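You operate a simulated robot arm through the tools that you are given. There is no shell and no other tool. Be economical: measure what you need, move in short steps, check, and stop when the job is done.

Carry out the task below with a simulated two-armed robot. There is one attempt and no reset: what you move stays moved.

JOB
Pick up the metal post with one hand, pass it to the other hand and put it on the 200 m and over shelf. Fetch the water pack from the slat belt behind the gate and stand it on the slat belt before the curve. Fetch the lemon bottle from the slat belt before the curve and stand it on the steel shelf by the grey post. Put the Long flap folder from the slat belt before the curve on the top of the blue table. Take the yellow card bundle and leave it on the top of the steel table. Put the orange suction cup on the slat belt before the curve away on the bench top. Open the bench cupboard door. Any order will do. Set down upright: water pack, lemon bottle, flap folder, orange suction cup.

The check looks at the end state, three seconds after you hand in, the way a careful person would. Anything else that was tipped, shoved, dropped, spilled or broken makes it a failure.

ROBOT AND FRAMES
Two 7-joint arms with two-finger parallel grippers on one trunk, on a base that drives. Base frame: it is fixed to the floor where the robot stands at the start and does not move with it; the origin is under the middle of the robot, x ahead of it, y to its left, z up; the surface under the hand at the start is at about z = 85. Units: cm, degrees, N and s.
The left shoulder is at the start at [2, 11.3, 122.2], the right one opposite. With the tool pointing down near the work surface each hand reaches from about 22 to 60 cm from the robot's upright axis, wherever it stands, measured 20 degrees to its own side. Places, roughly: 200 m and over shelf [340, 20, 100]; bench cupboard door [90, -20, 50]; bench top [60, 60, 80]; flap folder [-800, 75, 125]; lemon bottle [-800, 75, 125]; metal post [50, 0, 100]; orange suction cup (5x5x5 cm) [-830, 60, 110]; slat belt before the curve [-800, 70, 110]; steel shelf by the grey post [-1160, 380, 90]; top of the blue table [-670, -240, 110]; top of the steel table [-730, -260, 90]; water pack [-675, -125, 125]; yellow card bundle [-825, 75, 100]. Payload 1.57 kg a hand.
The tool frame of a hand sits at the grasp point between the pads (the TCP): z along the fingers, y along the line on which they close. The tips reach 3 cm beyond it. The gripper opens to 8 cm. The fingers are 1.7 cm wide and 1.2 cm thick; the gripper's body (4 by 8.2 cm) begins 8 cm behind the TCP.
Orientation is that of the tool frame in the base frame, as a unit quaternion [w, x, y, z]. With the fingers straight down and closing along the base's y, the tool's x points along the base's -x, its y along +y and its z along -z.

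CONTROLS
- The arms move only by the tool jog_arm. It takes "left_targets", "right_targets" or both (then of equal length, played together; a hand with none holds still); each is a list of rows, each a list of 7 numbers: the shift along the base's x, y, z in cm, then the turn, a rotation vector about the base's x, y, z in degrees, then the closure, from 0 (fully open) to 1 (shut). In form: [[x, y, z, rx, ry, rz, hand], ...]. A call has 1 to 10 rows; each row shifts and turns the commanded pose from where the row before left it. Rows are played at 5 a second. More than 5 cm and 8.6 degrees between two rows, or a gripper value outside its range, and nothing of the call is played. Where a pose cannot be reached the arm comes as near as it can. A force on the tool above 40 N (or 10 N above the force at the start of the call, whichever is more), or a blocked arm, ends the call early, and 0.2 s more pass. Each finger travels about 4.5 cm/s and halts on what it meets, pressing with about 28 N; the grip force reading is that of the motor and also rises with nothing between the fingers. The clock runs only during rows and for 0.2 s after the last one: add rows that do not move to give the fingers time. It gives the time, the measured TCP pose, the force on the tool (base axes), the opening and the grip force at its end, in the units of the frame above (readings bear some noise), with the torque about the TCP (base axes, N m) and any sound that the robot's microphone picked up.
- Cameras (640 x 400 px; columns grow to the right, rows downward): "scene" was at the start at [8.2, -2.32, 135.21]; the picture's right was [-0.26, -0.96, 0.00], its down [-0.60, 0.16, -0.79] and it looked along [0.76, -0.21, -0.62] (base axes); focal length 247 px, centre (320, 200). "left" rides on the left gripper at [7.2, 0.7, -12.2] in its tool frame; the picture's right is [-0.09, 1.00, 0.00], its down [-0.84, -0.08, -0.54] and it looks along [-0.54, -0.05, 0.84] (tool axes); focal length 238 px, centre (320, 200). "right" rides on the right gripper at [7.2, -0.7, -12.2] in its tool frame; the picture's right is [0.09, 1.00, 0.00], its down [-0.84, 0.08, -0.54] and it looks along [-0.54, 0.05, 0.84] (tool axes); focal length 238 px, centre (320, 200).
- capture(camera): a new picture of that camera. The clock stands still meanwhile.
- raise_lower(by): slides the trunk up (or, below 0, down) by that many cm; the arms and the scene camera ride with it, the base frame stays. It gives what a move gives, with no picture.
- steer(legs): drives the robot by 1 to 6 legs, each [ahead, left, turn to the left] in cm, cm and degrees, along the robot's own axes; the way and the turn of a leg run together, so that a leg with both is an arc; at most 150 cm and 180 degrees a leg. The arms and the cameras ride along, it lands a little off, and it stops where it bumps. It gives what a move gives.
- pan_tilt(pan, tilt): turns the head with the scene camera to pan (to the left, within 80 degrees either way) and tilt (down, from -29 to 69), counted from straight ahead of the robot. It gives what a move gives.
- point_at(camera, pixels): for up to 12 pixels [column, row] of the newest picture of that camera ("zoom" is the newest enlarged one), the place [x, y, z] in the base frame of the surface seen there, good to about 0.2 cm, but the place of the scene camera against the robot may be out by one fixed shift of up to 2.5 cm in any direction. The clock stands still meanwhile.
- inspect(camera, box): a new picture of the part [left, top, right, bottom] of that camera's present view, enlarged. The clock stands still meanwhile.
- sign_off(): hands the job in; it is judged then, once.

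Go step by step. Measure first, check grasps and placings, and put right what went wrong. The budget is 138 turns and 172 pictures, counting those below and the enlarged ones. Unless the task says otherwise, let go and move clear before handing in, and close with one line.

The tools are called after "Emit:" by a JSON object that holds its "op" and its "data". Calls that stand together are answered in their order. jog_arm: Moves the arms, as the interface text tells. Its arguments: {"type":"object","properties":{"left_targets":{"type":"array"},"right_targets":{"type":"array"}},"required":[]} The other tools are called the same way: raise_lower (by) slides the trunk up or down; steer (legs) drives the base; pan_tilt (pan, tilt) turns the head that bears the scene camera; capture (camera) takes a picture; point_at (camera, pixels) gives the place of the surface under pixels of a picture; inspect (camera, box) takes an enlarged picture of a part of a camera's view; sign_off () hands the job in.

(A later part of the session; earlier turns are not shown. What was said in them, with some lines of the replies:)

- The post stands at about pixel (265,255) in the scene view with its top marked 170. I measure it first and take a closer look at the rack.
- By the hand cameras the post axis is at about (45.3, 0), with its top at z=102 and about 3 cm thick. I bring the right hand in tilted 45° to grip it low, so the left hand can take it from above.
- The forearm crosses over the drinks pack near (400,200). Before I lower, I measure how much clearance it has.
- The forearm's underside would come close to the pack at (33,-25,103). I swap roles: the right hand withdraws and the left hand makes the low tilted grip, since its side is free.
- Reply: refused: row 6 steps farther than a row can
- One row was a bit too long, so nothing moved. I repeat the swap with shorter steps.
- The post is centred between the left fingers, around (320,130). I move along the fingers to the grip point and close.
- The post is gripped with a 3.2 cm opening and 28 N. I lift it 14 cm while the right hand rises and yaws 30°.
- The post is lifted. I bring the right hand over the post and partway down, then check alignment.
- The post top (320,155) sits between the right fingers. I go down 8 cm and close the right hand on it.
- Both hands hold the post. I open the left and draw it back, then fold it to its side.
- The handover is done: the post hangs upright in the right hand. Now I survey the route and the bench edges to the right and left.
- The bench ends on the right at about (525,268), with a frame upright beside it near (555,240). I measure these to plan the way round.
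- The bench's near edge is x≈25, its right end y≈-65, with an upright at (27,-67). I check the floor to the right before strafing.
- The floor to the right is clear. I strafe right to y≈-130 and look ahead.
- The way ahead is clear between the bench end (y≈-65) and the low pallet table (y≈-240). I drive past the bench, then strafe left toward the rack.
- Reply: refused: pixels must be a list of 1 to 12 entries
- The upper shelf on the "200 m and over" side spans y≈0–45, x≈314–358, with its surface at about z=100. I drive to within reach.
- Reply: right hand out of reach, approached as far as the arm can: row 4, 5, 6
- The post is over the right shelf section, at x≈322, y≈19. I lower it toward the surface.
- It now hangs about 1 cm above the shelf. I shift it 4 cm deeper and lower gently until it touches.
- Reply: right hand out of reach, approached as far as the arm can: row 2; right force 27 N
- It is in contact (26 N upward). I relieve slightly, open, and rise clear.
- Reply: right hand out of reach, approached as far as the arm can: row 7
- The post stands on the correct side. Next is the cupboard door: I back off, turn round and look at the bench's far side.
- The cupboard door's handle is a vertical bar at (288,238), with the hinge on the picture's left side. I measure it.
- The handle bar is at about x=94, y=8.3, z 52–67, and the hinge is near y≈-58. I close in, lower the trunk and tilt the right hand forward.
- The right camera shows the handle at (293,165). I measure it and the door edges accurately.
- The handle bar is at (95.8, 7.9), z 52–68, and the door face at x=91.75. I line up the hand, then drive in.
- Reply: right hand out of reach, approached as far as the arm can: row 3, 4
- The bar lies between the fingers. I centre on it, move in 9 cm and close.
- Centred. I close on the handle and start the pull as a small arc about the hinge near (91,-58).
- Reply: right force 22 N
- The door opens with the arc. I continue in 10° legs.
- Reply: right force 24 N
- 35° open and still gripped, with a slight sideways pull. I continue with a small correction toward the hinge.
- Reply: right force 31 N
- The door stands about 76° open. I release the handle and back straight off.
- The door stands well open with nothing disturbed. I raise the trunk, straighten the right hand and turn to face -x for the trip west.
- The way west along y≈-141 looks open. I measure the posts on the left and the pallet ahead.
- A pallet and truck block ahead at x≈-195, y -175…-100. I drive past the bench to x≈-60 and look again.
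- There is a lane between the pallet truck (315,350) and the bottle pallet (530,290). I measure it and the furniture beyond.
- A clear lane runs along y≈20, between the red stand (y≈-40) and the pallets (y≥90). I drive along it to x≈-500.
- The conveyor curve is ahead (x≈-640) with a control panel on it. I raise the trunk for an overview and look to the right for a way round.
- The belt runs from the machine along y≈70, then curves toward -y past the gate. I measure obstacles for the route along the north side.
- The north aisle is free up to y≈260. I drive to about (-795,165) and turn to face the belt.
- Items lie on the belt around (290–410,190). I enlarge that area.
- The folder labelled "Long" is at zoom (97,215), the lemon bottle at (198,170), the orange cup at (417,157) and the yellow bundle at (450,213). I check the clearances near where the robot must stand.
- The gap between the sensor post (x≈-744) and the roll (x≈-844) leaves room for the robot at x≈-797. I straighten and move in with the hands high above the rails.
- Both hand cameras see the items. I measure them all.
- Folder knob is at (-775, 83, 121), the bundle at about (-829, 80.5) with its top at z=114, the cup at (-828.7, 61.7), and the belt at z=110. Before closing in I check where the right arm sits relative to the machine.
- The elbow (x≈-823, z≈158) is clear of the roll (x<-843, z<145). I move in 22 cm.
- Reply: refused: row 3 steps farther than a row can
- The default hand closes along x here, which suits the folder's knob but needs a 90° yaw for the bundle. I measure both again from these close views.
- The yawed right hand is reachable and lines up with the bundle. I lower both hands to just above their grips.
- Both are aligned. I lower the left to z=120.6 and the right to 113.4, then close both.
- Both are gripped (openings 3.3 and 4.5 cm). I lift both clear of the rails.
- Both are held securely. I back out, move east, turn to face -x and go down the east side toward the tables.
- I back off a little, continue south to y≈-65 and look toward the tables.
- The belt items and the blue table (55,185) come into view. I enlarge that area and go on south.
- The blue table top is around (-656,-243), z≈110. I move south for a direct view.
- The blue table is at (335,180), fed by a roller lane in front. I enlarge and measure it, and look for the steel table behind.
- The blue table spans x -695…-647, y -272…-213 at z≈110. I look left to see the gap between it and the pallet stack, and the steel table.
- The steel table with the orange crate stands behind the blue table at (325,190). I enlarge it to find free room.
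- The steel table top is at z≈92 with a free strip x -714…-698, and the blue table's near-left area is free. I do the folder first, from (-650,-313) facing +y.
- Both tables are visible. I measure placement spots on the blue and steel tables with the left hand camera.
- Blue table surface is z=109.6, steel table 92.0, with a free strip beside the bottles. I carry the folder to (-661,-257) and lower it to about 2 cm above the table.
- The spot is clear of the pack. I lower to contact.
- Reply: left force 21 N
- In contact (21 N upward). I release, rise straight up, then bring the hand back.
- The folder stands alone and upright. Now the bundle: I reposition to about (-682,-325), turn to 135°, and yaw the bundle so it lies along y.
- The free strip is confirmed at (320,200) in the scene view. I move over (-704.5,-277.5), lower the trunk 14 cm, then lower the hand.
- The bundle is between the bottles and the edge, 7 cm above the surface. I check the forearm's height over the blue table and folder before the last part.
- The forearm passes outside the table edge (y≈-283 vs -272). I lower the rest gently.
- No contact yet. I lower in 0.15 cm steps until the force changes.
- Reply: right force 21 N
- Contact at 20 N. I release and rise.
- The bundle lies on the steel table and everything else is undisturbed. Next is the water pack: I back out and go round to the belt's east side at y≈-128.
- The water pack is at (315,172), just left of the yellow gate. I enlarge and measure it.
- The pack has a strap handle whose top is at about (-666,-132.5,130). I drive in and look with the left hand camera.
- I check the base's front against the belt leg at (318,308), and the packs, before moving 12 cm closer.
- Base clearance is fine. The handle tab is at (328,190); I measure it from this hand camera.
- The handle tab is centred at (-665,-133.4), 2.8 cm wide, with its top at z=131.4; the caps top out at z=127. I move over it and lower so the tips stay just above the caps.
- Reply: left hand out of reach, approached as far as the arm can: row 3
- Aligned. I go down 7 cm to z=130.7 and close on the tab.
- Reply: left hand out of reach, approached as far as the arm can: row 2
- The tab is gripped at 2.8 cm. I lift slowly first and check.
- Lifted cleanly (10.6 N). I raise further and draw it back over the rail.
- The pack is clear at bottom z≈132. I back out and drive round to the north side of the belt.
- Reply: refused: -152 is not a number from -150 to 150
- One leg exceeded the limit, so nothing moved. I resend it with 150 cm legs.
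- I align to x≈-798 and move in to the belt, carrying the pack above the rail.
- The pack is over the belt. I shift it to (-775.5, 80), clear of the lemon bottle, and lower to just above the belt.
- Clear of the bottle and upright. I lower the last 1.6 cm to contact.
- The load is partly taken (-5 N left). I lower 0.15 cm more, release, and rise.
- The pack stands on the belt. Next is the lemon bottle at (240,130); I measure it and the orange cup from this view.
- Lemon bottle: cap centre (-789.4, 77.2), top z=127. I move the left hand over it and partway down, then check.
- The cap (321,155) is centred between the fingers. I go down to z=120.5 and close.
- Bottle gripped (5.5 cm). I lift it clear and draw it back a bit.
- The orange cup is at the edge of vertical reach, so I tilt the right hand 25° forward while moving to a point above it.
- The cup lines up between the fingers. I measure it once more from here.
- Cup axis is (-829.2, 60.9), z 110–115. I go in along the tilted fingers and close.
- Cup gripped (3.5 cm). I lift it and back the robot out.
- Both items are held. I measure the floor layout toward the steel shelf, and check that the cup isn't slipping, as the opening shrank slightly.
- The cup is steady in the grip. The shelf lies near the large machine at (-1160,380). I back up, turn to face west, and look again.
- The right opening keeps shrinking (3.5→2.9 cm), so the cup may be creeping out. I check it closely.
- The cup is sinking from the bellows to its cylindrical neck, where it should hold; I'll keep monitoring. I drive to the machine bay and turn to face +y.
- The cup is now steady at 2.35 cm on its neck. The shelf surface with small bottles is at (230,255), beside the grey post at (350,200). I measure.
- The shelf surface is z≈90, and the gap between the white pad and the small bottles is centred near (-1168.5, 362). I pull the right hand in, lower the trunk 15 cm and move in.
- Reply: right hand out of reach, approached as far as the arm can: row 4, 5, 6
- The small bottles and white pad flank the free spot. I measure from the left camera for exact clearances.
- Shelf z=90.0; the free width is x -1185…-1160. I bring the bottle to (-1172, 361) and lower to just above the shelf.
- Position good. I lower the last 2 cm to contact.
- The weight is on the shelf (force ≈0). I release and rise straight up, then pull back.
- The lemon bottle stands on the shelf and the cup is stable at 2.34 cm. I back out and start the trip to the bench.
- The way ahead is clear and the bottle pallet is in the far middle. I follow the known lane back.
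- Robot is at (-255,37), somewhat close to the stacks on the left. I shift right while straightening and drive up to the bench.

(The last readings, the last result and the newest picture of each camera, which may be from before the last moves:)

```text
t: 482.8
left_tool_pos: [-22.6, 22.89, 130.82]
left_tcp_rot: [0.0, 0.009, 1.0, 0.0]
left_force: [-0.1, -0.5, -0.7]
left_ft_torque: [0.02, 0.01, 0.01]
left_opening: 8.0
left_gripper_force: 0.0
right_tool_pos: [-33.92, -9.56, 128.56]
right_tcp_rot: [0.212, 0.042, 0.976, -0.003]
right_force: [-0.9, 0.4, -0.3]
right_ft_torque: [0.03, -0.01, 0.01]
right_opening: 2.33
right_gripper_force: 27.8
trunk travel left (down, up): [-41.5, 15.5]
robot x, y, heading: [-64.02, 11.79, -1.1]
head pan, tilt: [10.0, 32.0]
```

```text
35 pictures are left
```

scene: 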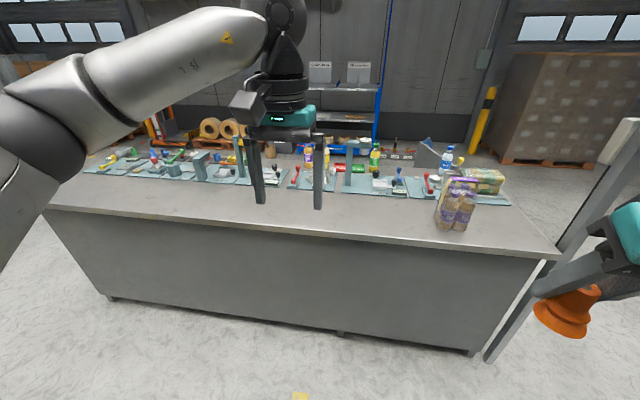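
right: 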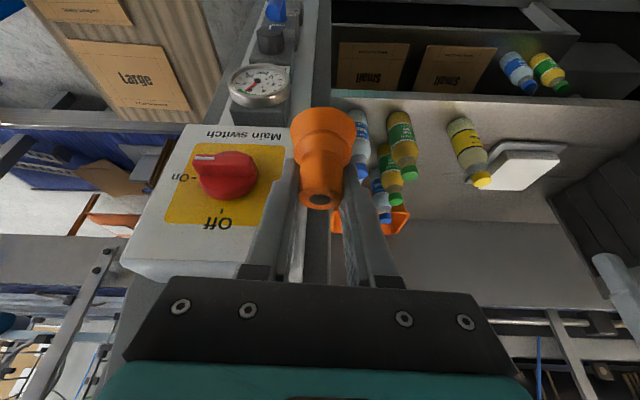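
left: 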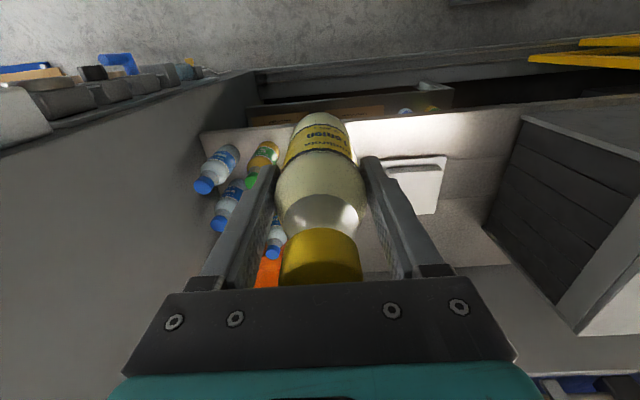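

The bench front strip is free. I drive in so the right hand comes over about (38,15).

Emit:
{"op": "steer", "data": {"legs": [[40, 17, 1], [18, 0, 0]]}}

Emit:
{"op": "raise_lower", "data": {"by": -12}}

Emit:
{"op": "jog_arm", "data": {"right_targets": [[3, 1.5, 0, 0, 0, 0, 1], [3, 1.5, 0, 0, 0, 0, 1], [3, 1.5, -1, 0, 0, 0, 1], [3, 1, -2, 0, 0, 0, 1], [0, 0, -3, 0, 0, 0, 1], [0, 0, 0, 0, 0, 0, 1]]}}

Emit:
{"op": "capture", "data": {"camera": "right"}}

Emit:
{"op": "pan_tilt", "data": {"pan": -10, "tilt": 45}}

Emit:
{"op": "capture", "data": {"camera": "scene"}}

Emit:
{"op": "capture", "data": {"camera": "left"}}

```text
t: 486.6
left_tool_pos: [35.56, 40.86, 130.77]
left_tcp_rot: [0.0, -0.002, 1.0, 0.0]
left_force: [-0.4, -0.1, -0.1]
left_ft_torque: [0.02, 0.02, 0.04]
left_opening: 8.0
left_gripper_force: 0.1
right_tool_pos: [25.01, 8.1, 128.67]
right_tcp_rot: [0.211, 0.032, 0.977, -0.001]
right_force: [0.3, -0.4, -0.9]
right_ft_torque: [-0.01, 0.0, 0.01]
right_opening: 2.35
right_gripper_force: 27.9
trunk travel left (down, up): [-41.5, 15.5]
robot x, y, heading: [-5.54, 28.6, 0.2]
head pan, tilt: [10.0, 32.0]
```

```text
t: 488.1
left_tool_pos: [35.33, 40.82, 118.73]
left_tcp_rot: [0.001, -0.002, 1.0, 0.0]
left_force: [0.2, 0.6, 0.1]
left_ft_torque: [-0.02, 0.02, 0.0]
left_opening: 8.02
left_gripper_force: 0.1
right_tool_pos: [24.82, 8.21, 116.68]
right_tcp_rot: [0.212, 0.032, 0.977, -0.001]
right_force: [1.3, 0.3, -0.5]
right_ft_torque: [-0.03, -0.01, 0.03]
right_opening: 2.31
right_gripper_force: 27.3
trunk travel left (down, up): [-29.5, 27.5]
robot x, y, heading: [-5.68, 28.79, 0.4]
head pan, tilt: [10.0, 32.0]
```

```text
t: 489.5
left_tool_pos: [35.43, 40.84, 118.78]
left_tcp_rot: [0.0, -0.003, 1.0, -0.001]
left_force: [-1.4, -0.6, -0.8]
left_ft_torque: [0.0, 0.02, 0.01]
left_opening: 7.98
left_gripper_force: 0.1
right_tool_pos: [36.76, 13.79, 110.58]
right_tcp_rot: [0.212, 0.032, 0.977, -0.001]
right_force: [0.5, -0.4, -0.5]
right_ft_torque: [-0.02, 0.02, 0.0]
right_opening: 2.35
right_gripper_force: 27.8
trunk travel left (down, up): [-29.5, 27.5]
robot x, y, heading: [-5.72, 28.63, 0.3]
head pan, tilt: [10.0, 32.0]
```

```text
34 pictures are left
```

right: 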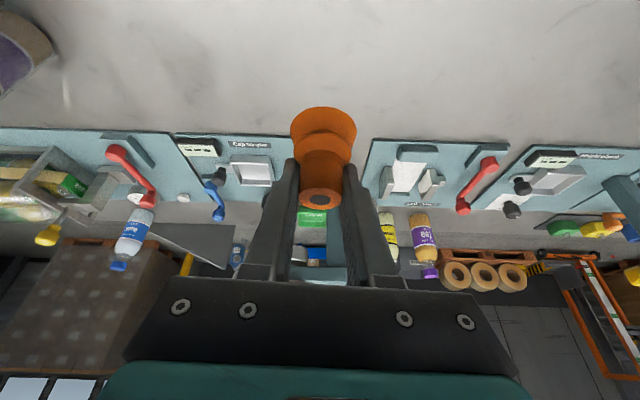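

```text
t: 490.3
left_tool_pos: [35.35, 40.96, 118.72]
left_tcp_rot: [0.001, -0.002, 1.0, 0.001]
left_force: [0.0, 0.6, 0.4]
left_ft_torque: [0.05, 0.0, -0.02]
left_opening: 8.01
left_gripper_force: 0.0
right_tool_pos: [36.72, 13.6, 110.57]
right_tcp_rot: [0.212, 0.032, 0.977, -0.002]
right_force: [0.3, 0.2, 0.0]
right_ft_torque: [0.02, 0.01, -0.03]
right_opening: 2.34
right_gripper_force: 28.1
trunk travel left (down, up): [-29.5, 27.5]
robot x, y, heading: [-5.63, 28.61, 0.3]
head pan, tilt: [-10.0, 45.0]
```

```text
33 pictures are left
```

scene: 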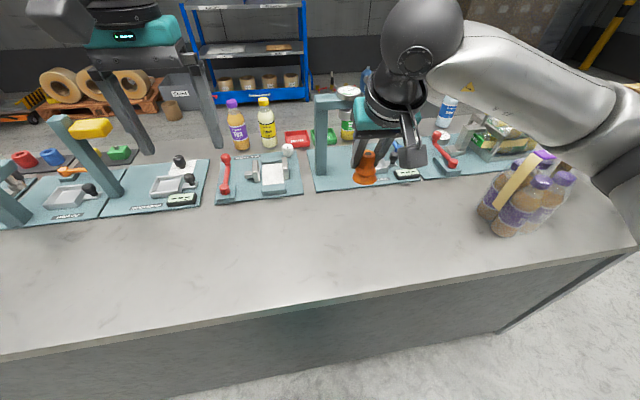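

```text
32 pictures are left
```

left: 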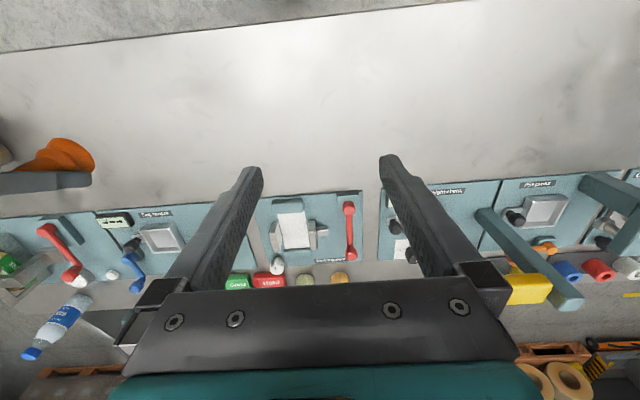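

The cup hovers over the bench. I measure its base height and the right elbow's clearance from the drinks pack.

Emit:
{"op": "point_at", "data": {"camera": "left", "pixels": [[70, 145], [90, 160], [45, 160], [60, 150], [30, 165], [200, 150]]}}

Emit:
{"op": "point_at", "data": {"camera": "scene", "pixels": [[365, 160], [363, 182], [352, 178], [376, 180], [540, 140], [600, 140], [620, 190], [515, 185], [540, 160], [490, 120], [420, 110], [300, 240]]}}

Emit:
{"op": "inspect", "data": {"camera": "left", "box": [0, 100, 160, 220]}}

```text
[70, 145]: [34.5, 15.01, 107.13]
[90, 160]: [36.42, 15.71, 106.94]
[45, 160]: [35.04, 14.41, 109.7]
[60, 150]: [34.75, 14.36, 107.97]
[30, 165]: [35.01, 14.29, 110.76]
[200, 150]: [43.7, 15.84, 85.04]
```

```text
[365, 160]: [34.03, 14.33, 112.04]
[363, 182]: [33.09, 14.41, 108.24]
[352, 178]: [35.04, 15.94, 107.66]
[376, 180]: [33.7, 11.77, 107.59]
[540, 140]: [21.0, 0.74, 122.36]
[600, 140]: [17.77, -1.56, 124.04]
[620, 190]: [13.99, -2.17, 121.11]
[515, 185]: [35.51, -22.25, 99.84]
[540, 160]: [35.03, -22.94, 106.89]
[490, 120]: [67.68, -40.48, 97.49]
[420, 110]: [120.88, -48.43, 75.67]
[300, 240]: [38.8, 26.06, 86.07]
```

```text
3.33 times, centred on (80, 160) of left
```

zoom: 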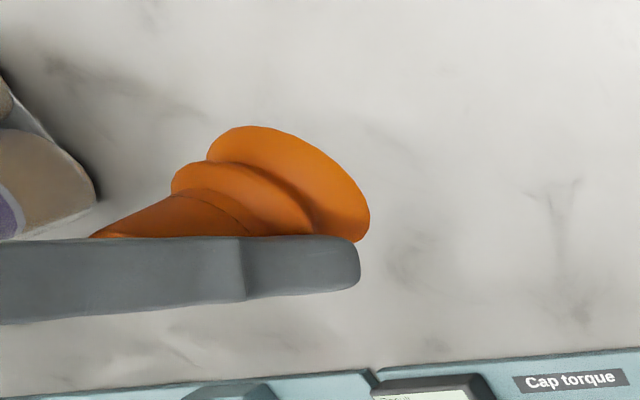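

The cup hangs upright with its base at z≈106.9, 3.7 cm below the TCP; the bench is at 85.05. The elbow is clear, so I lower to just above the surface.

Emit:
{"op": "jog_arm", "data": {"right_targets": [[0, 0, -3, 0, 0, 0, 1], [0, 0, -3, 0, 0, 0, 1], [0, 0, -3, 0, 0, 0, 1], [0, 0, -3, 0, 0, 0, 1], [0, 0, -3, 0, 0, 0, 1], [0, 0, -3, 0, 0, 0, 1], [0, 0, -2, 0, 0, 0, 1], [0, 0, -0.8, 0, 0, 0, 1], [0, 0, 0, 0, 0, 0, 1]]}}

Emit:
{"op": "capture", "data": {"camera": "left"}}

```text
t: 492.3
left_tool_pos: [35.52, 40.83, 118.79]
left_tcp_rot: [0.001, -0.002, 1.0, 0.001]
left_force: [0.7, 0.7, -0.9]
left_ft_torque: [-0.01, -0.01, -0.02]
left_opening: 7.98
left_gripper_force: 0.0
right_tool_pos: [36.76, 13.69, 89.7]
right_tcp_rot: [0.213, 0.031, 0.977, 0.0]
right_force: [0.3, -0.8, 0.6]
right_ft_torque: [0.0, -0.01, 0.01]
right_opening: 2.35
right_gripper_force: 28.0
trunk travel left (down, up): [-29.5, 27.5]
robot x, y, heading: [-5.7, 28.64, 0.5]
head pan, tilt: [-10.0, 45.0]
```

```text
30 pictures are left
```

left: 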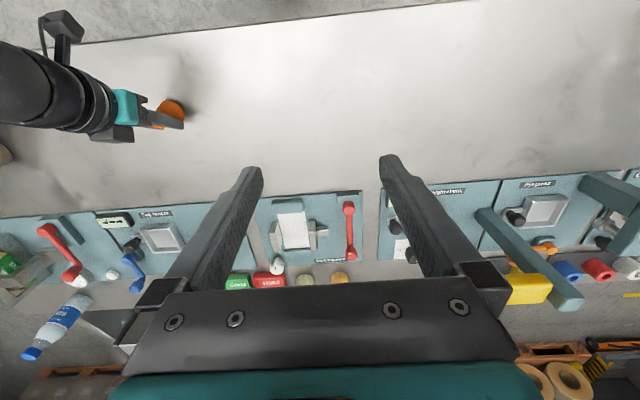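

Nearly down, no contact yet. I lower in 0.25 cm steps until it touches.

Emit:
{"op": "jog_arm", "data": {"right_targets": [[0, 0, -0.3, 0, 0, 0, 1], [0, 0, -0.25, 0, 0, 0, 1], [0, 0, -0.25, 0, 0, 0, 1], [0, 0, -0.2, 0, 0, 0, 1], [0, 0, 0, 0, 0, 0, 1]]}}

Emit:
{"op": "inspect", "data": {"camera": "left", "box": [100, 70, 240, 160]}}

```text
t: 493.5
left_tool_pos: [35.24, 40.89, 118.87]
left_tcp_rot: [0.001, -0.002, 1.0, 0.0]
left_force: [-0.4, -0.3, -0.1]
left_ft_torque: [0.03, 0.0, 0.02]
left_opening: 8.0
left_gripper_force: 0.0
right_tool_pos: [36.93, 13.67, 89.01]
right_tcp_rot: [0.214, 0.032, 0.976, 0.0]
right_force: [-4.4, -1.4, 18.7]
right_ft_torque: [-0.15, -0.04, -0.04]
right_opening: 2.33
right_gripper_force: 27.9
trunk travel left (down, up): [-29.5, 27.5]
robot x, y, heading: [-5.5, 28.76, 0.1]
head pan, tilt: [-10.0, 45.0]
```

```text
4.44 times, centred on (170, 115) of left
```

zoom: 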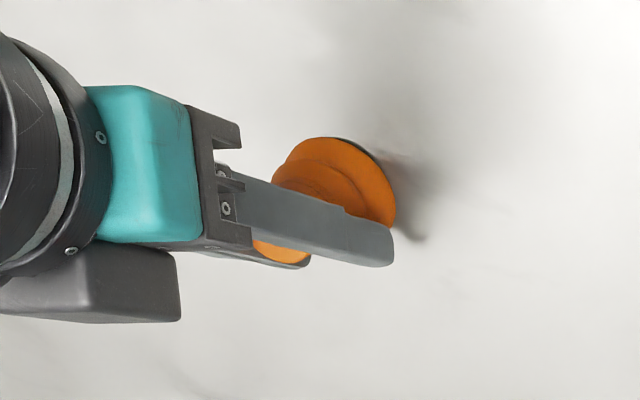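

In contact (19 N upward). The cup looks upright, so I relieve slightly, open gently and retract along the finger axis.

Emit:
{"op": "jog_arm", "data": {"right_targets": [[0, 0, 0.15, 0, 0, 0, 1], [0, 0, 0, 0, 0, 0, 0.65], [0, 0, 0, 0, 0, 0, 0.5], [0, 0, 0, 0, 0, 0, 0.35], [0, 0, 0, 0, 0, 0, 0.35], [0, 0, 0, 0, 0, 0, 0.35], [-0.8, 0, 1.8, 0, 0, 0, 0.35], [-1.2, 0, 2.8, 0, 0, 0, 0.35], [-1.6, 0, 3.6, 0, 0, 0, 0.2], [-1.6, 0, 3.6, 0, 0, 0, 0]]}}

Emit:
{"op": "capture", "data": {"camera": "right"}}

Emit:
{"op": "inspect", "data": {"camera": "left", "box": [80, 50, 260, 170]}}

```text
t: 495.7
left_tool_pos: [35.37, 40.88, 118.87]
left_tcp_rot: [0.001, -0.002, 1.0, 0.0]
left_force: [-0.7, -0.5, -0.7]
left_ft_torque: [0.01, -0.01, -0.02]
left_opening: 8.0
left_gripper_force: 0.1
right_tool_pos: [31.59, 13.84, 100.92]
right_tcp_rot: [0.213, 0.033, 0.977, -0.002]
right_force: [-0.2, -0.4, 0.9]
right_ft_torque: [-0.02, -0.01, -0.03]
right_opening: 7.99
right_gripper_force: 0.1
trunk travel left (down, up): [-29.5, 27.5]
robot x, y, heading: [-5.77, 28.32, 0.2]
head pan, tilt: [-10.0, 45.0]
```

```text
28 pictures are left
```

right: 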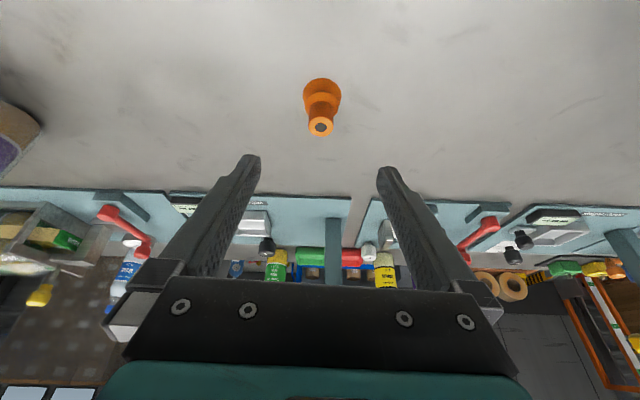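

```text
3.33 times, centred on (170, 110) of left
```

zoom: 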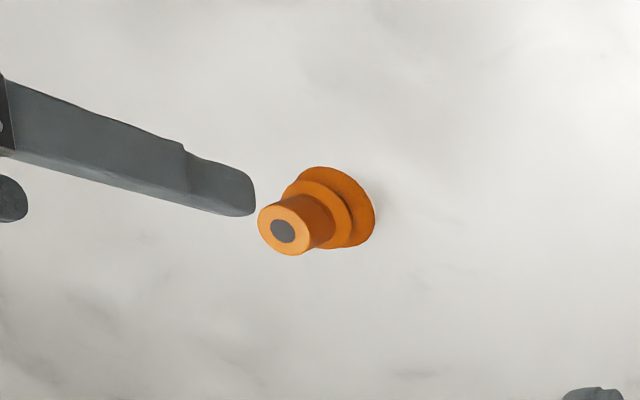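

The orange cup stands upright on the bench top. I raise the hand and back away clear of the bench.

Emit:
{"op": "jog_arm", "data": {"right_targets": [[0, 0, 4, 0, 0, 0, 0], [0, 0, 4, 0, 0, 0, 0], [0, 0, 4, 0, 0, 0, 0], [0, 0, 0, 0, 0, 0, 0]]}}

Emit:
{"op": "steer", "data": {"legs": [[-50, 0, 0]]}}

Emit:
{"op": "capture", "data": {"camera": "scene"}}

```text
t: 496.7
left_tool_pos: [35.46, 40.87, 118.73]
left_tcp_rot: [0.002, -0.002, 1.0, 0.0]
left_force: [0.4, 0.9, 0.2]
left_ft_torque: [0.03, -0.02, 0.01]
left_opening: 8.01
left_gripper_force: 0.1
right_tool_pos: [31.45, 13.62, 112.88]
right_tcp_rot: [0.212, 0.031, 0.977, -0.001]
right_force: [0.0, 0.0, 0.3]
right_ft_torque: [0.01, 0.02, 0.01]
right_opening: 8.0
right_gripper_force: 0.0
trunk travel left (down, up): [-29.5, 27.5]
robot x, y, heading: [-5.52, 28.54, 0.4]
head pan, tilt: [-10.0, 45.0]
```

```text
t: 499.7
left_tool_pos: [-14.48, 40.45, 118.68]
left_tcp_rot: [0.0, 0.0, 1.0, 0.001]
left_force: [-0.5, 0.4, -0.1]
left_ft_torque: [0.0, -0.03, -0.02]
left_opening: 8.0
left_gripper_force: 0.0
right_tool_pos: [-18.59, 13.24, 112.85]
right_tcp_rot: [0.212, 0.033, 0.977, -0.001]
right_force: [0.8, 0.0, 0.2]
right_ft_torque: [0.01, -0.01, 0.02]
right_opening: 7.99
right_gripper_force: 0.0
trunk travel left (down, up): [-29.5, 27.5]
robot x, y, heading: [-55.62, 28.36, 0.1]
head pan, tilt: [-10.0, 45.0]
```

```text
26 pictures are left
```

scene: 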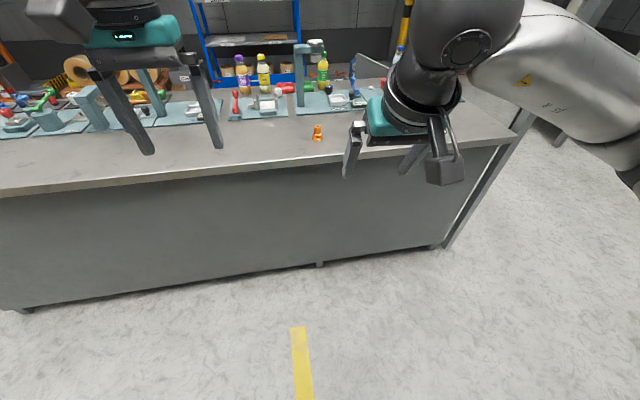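

The cup stands at (317,132) on the bench and both hands are empty and clear. Every item has been placed, and the door was left open, so I hand in.

Emit:
{"op": "sign_off", "data": {}}

```text
The job is handed in.
```

All seven jobs are done and handed in; I saw each item in place after letting go, though I did not go back for a last look at the earlier ones, including the open cupboard door.
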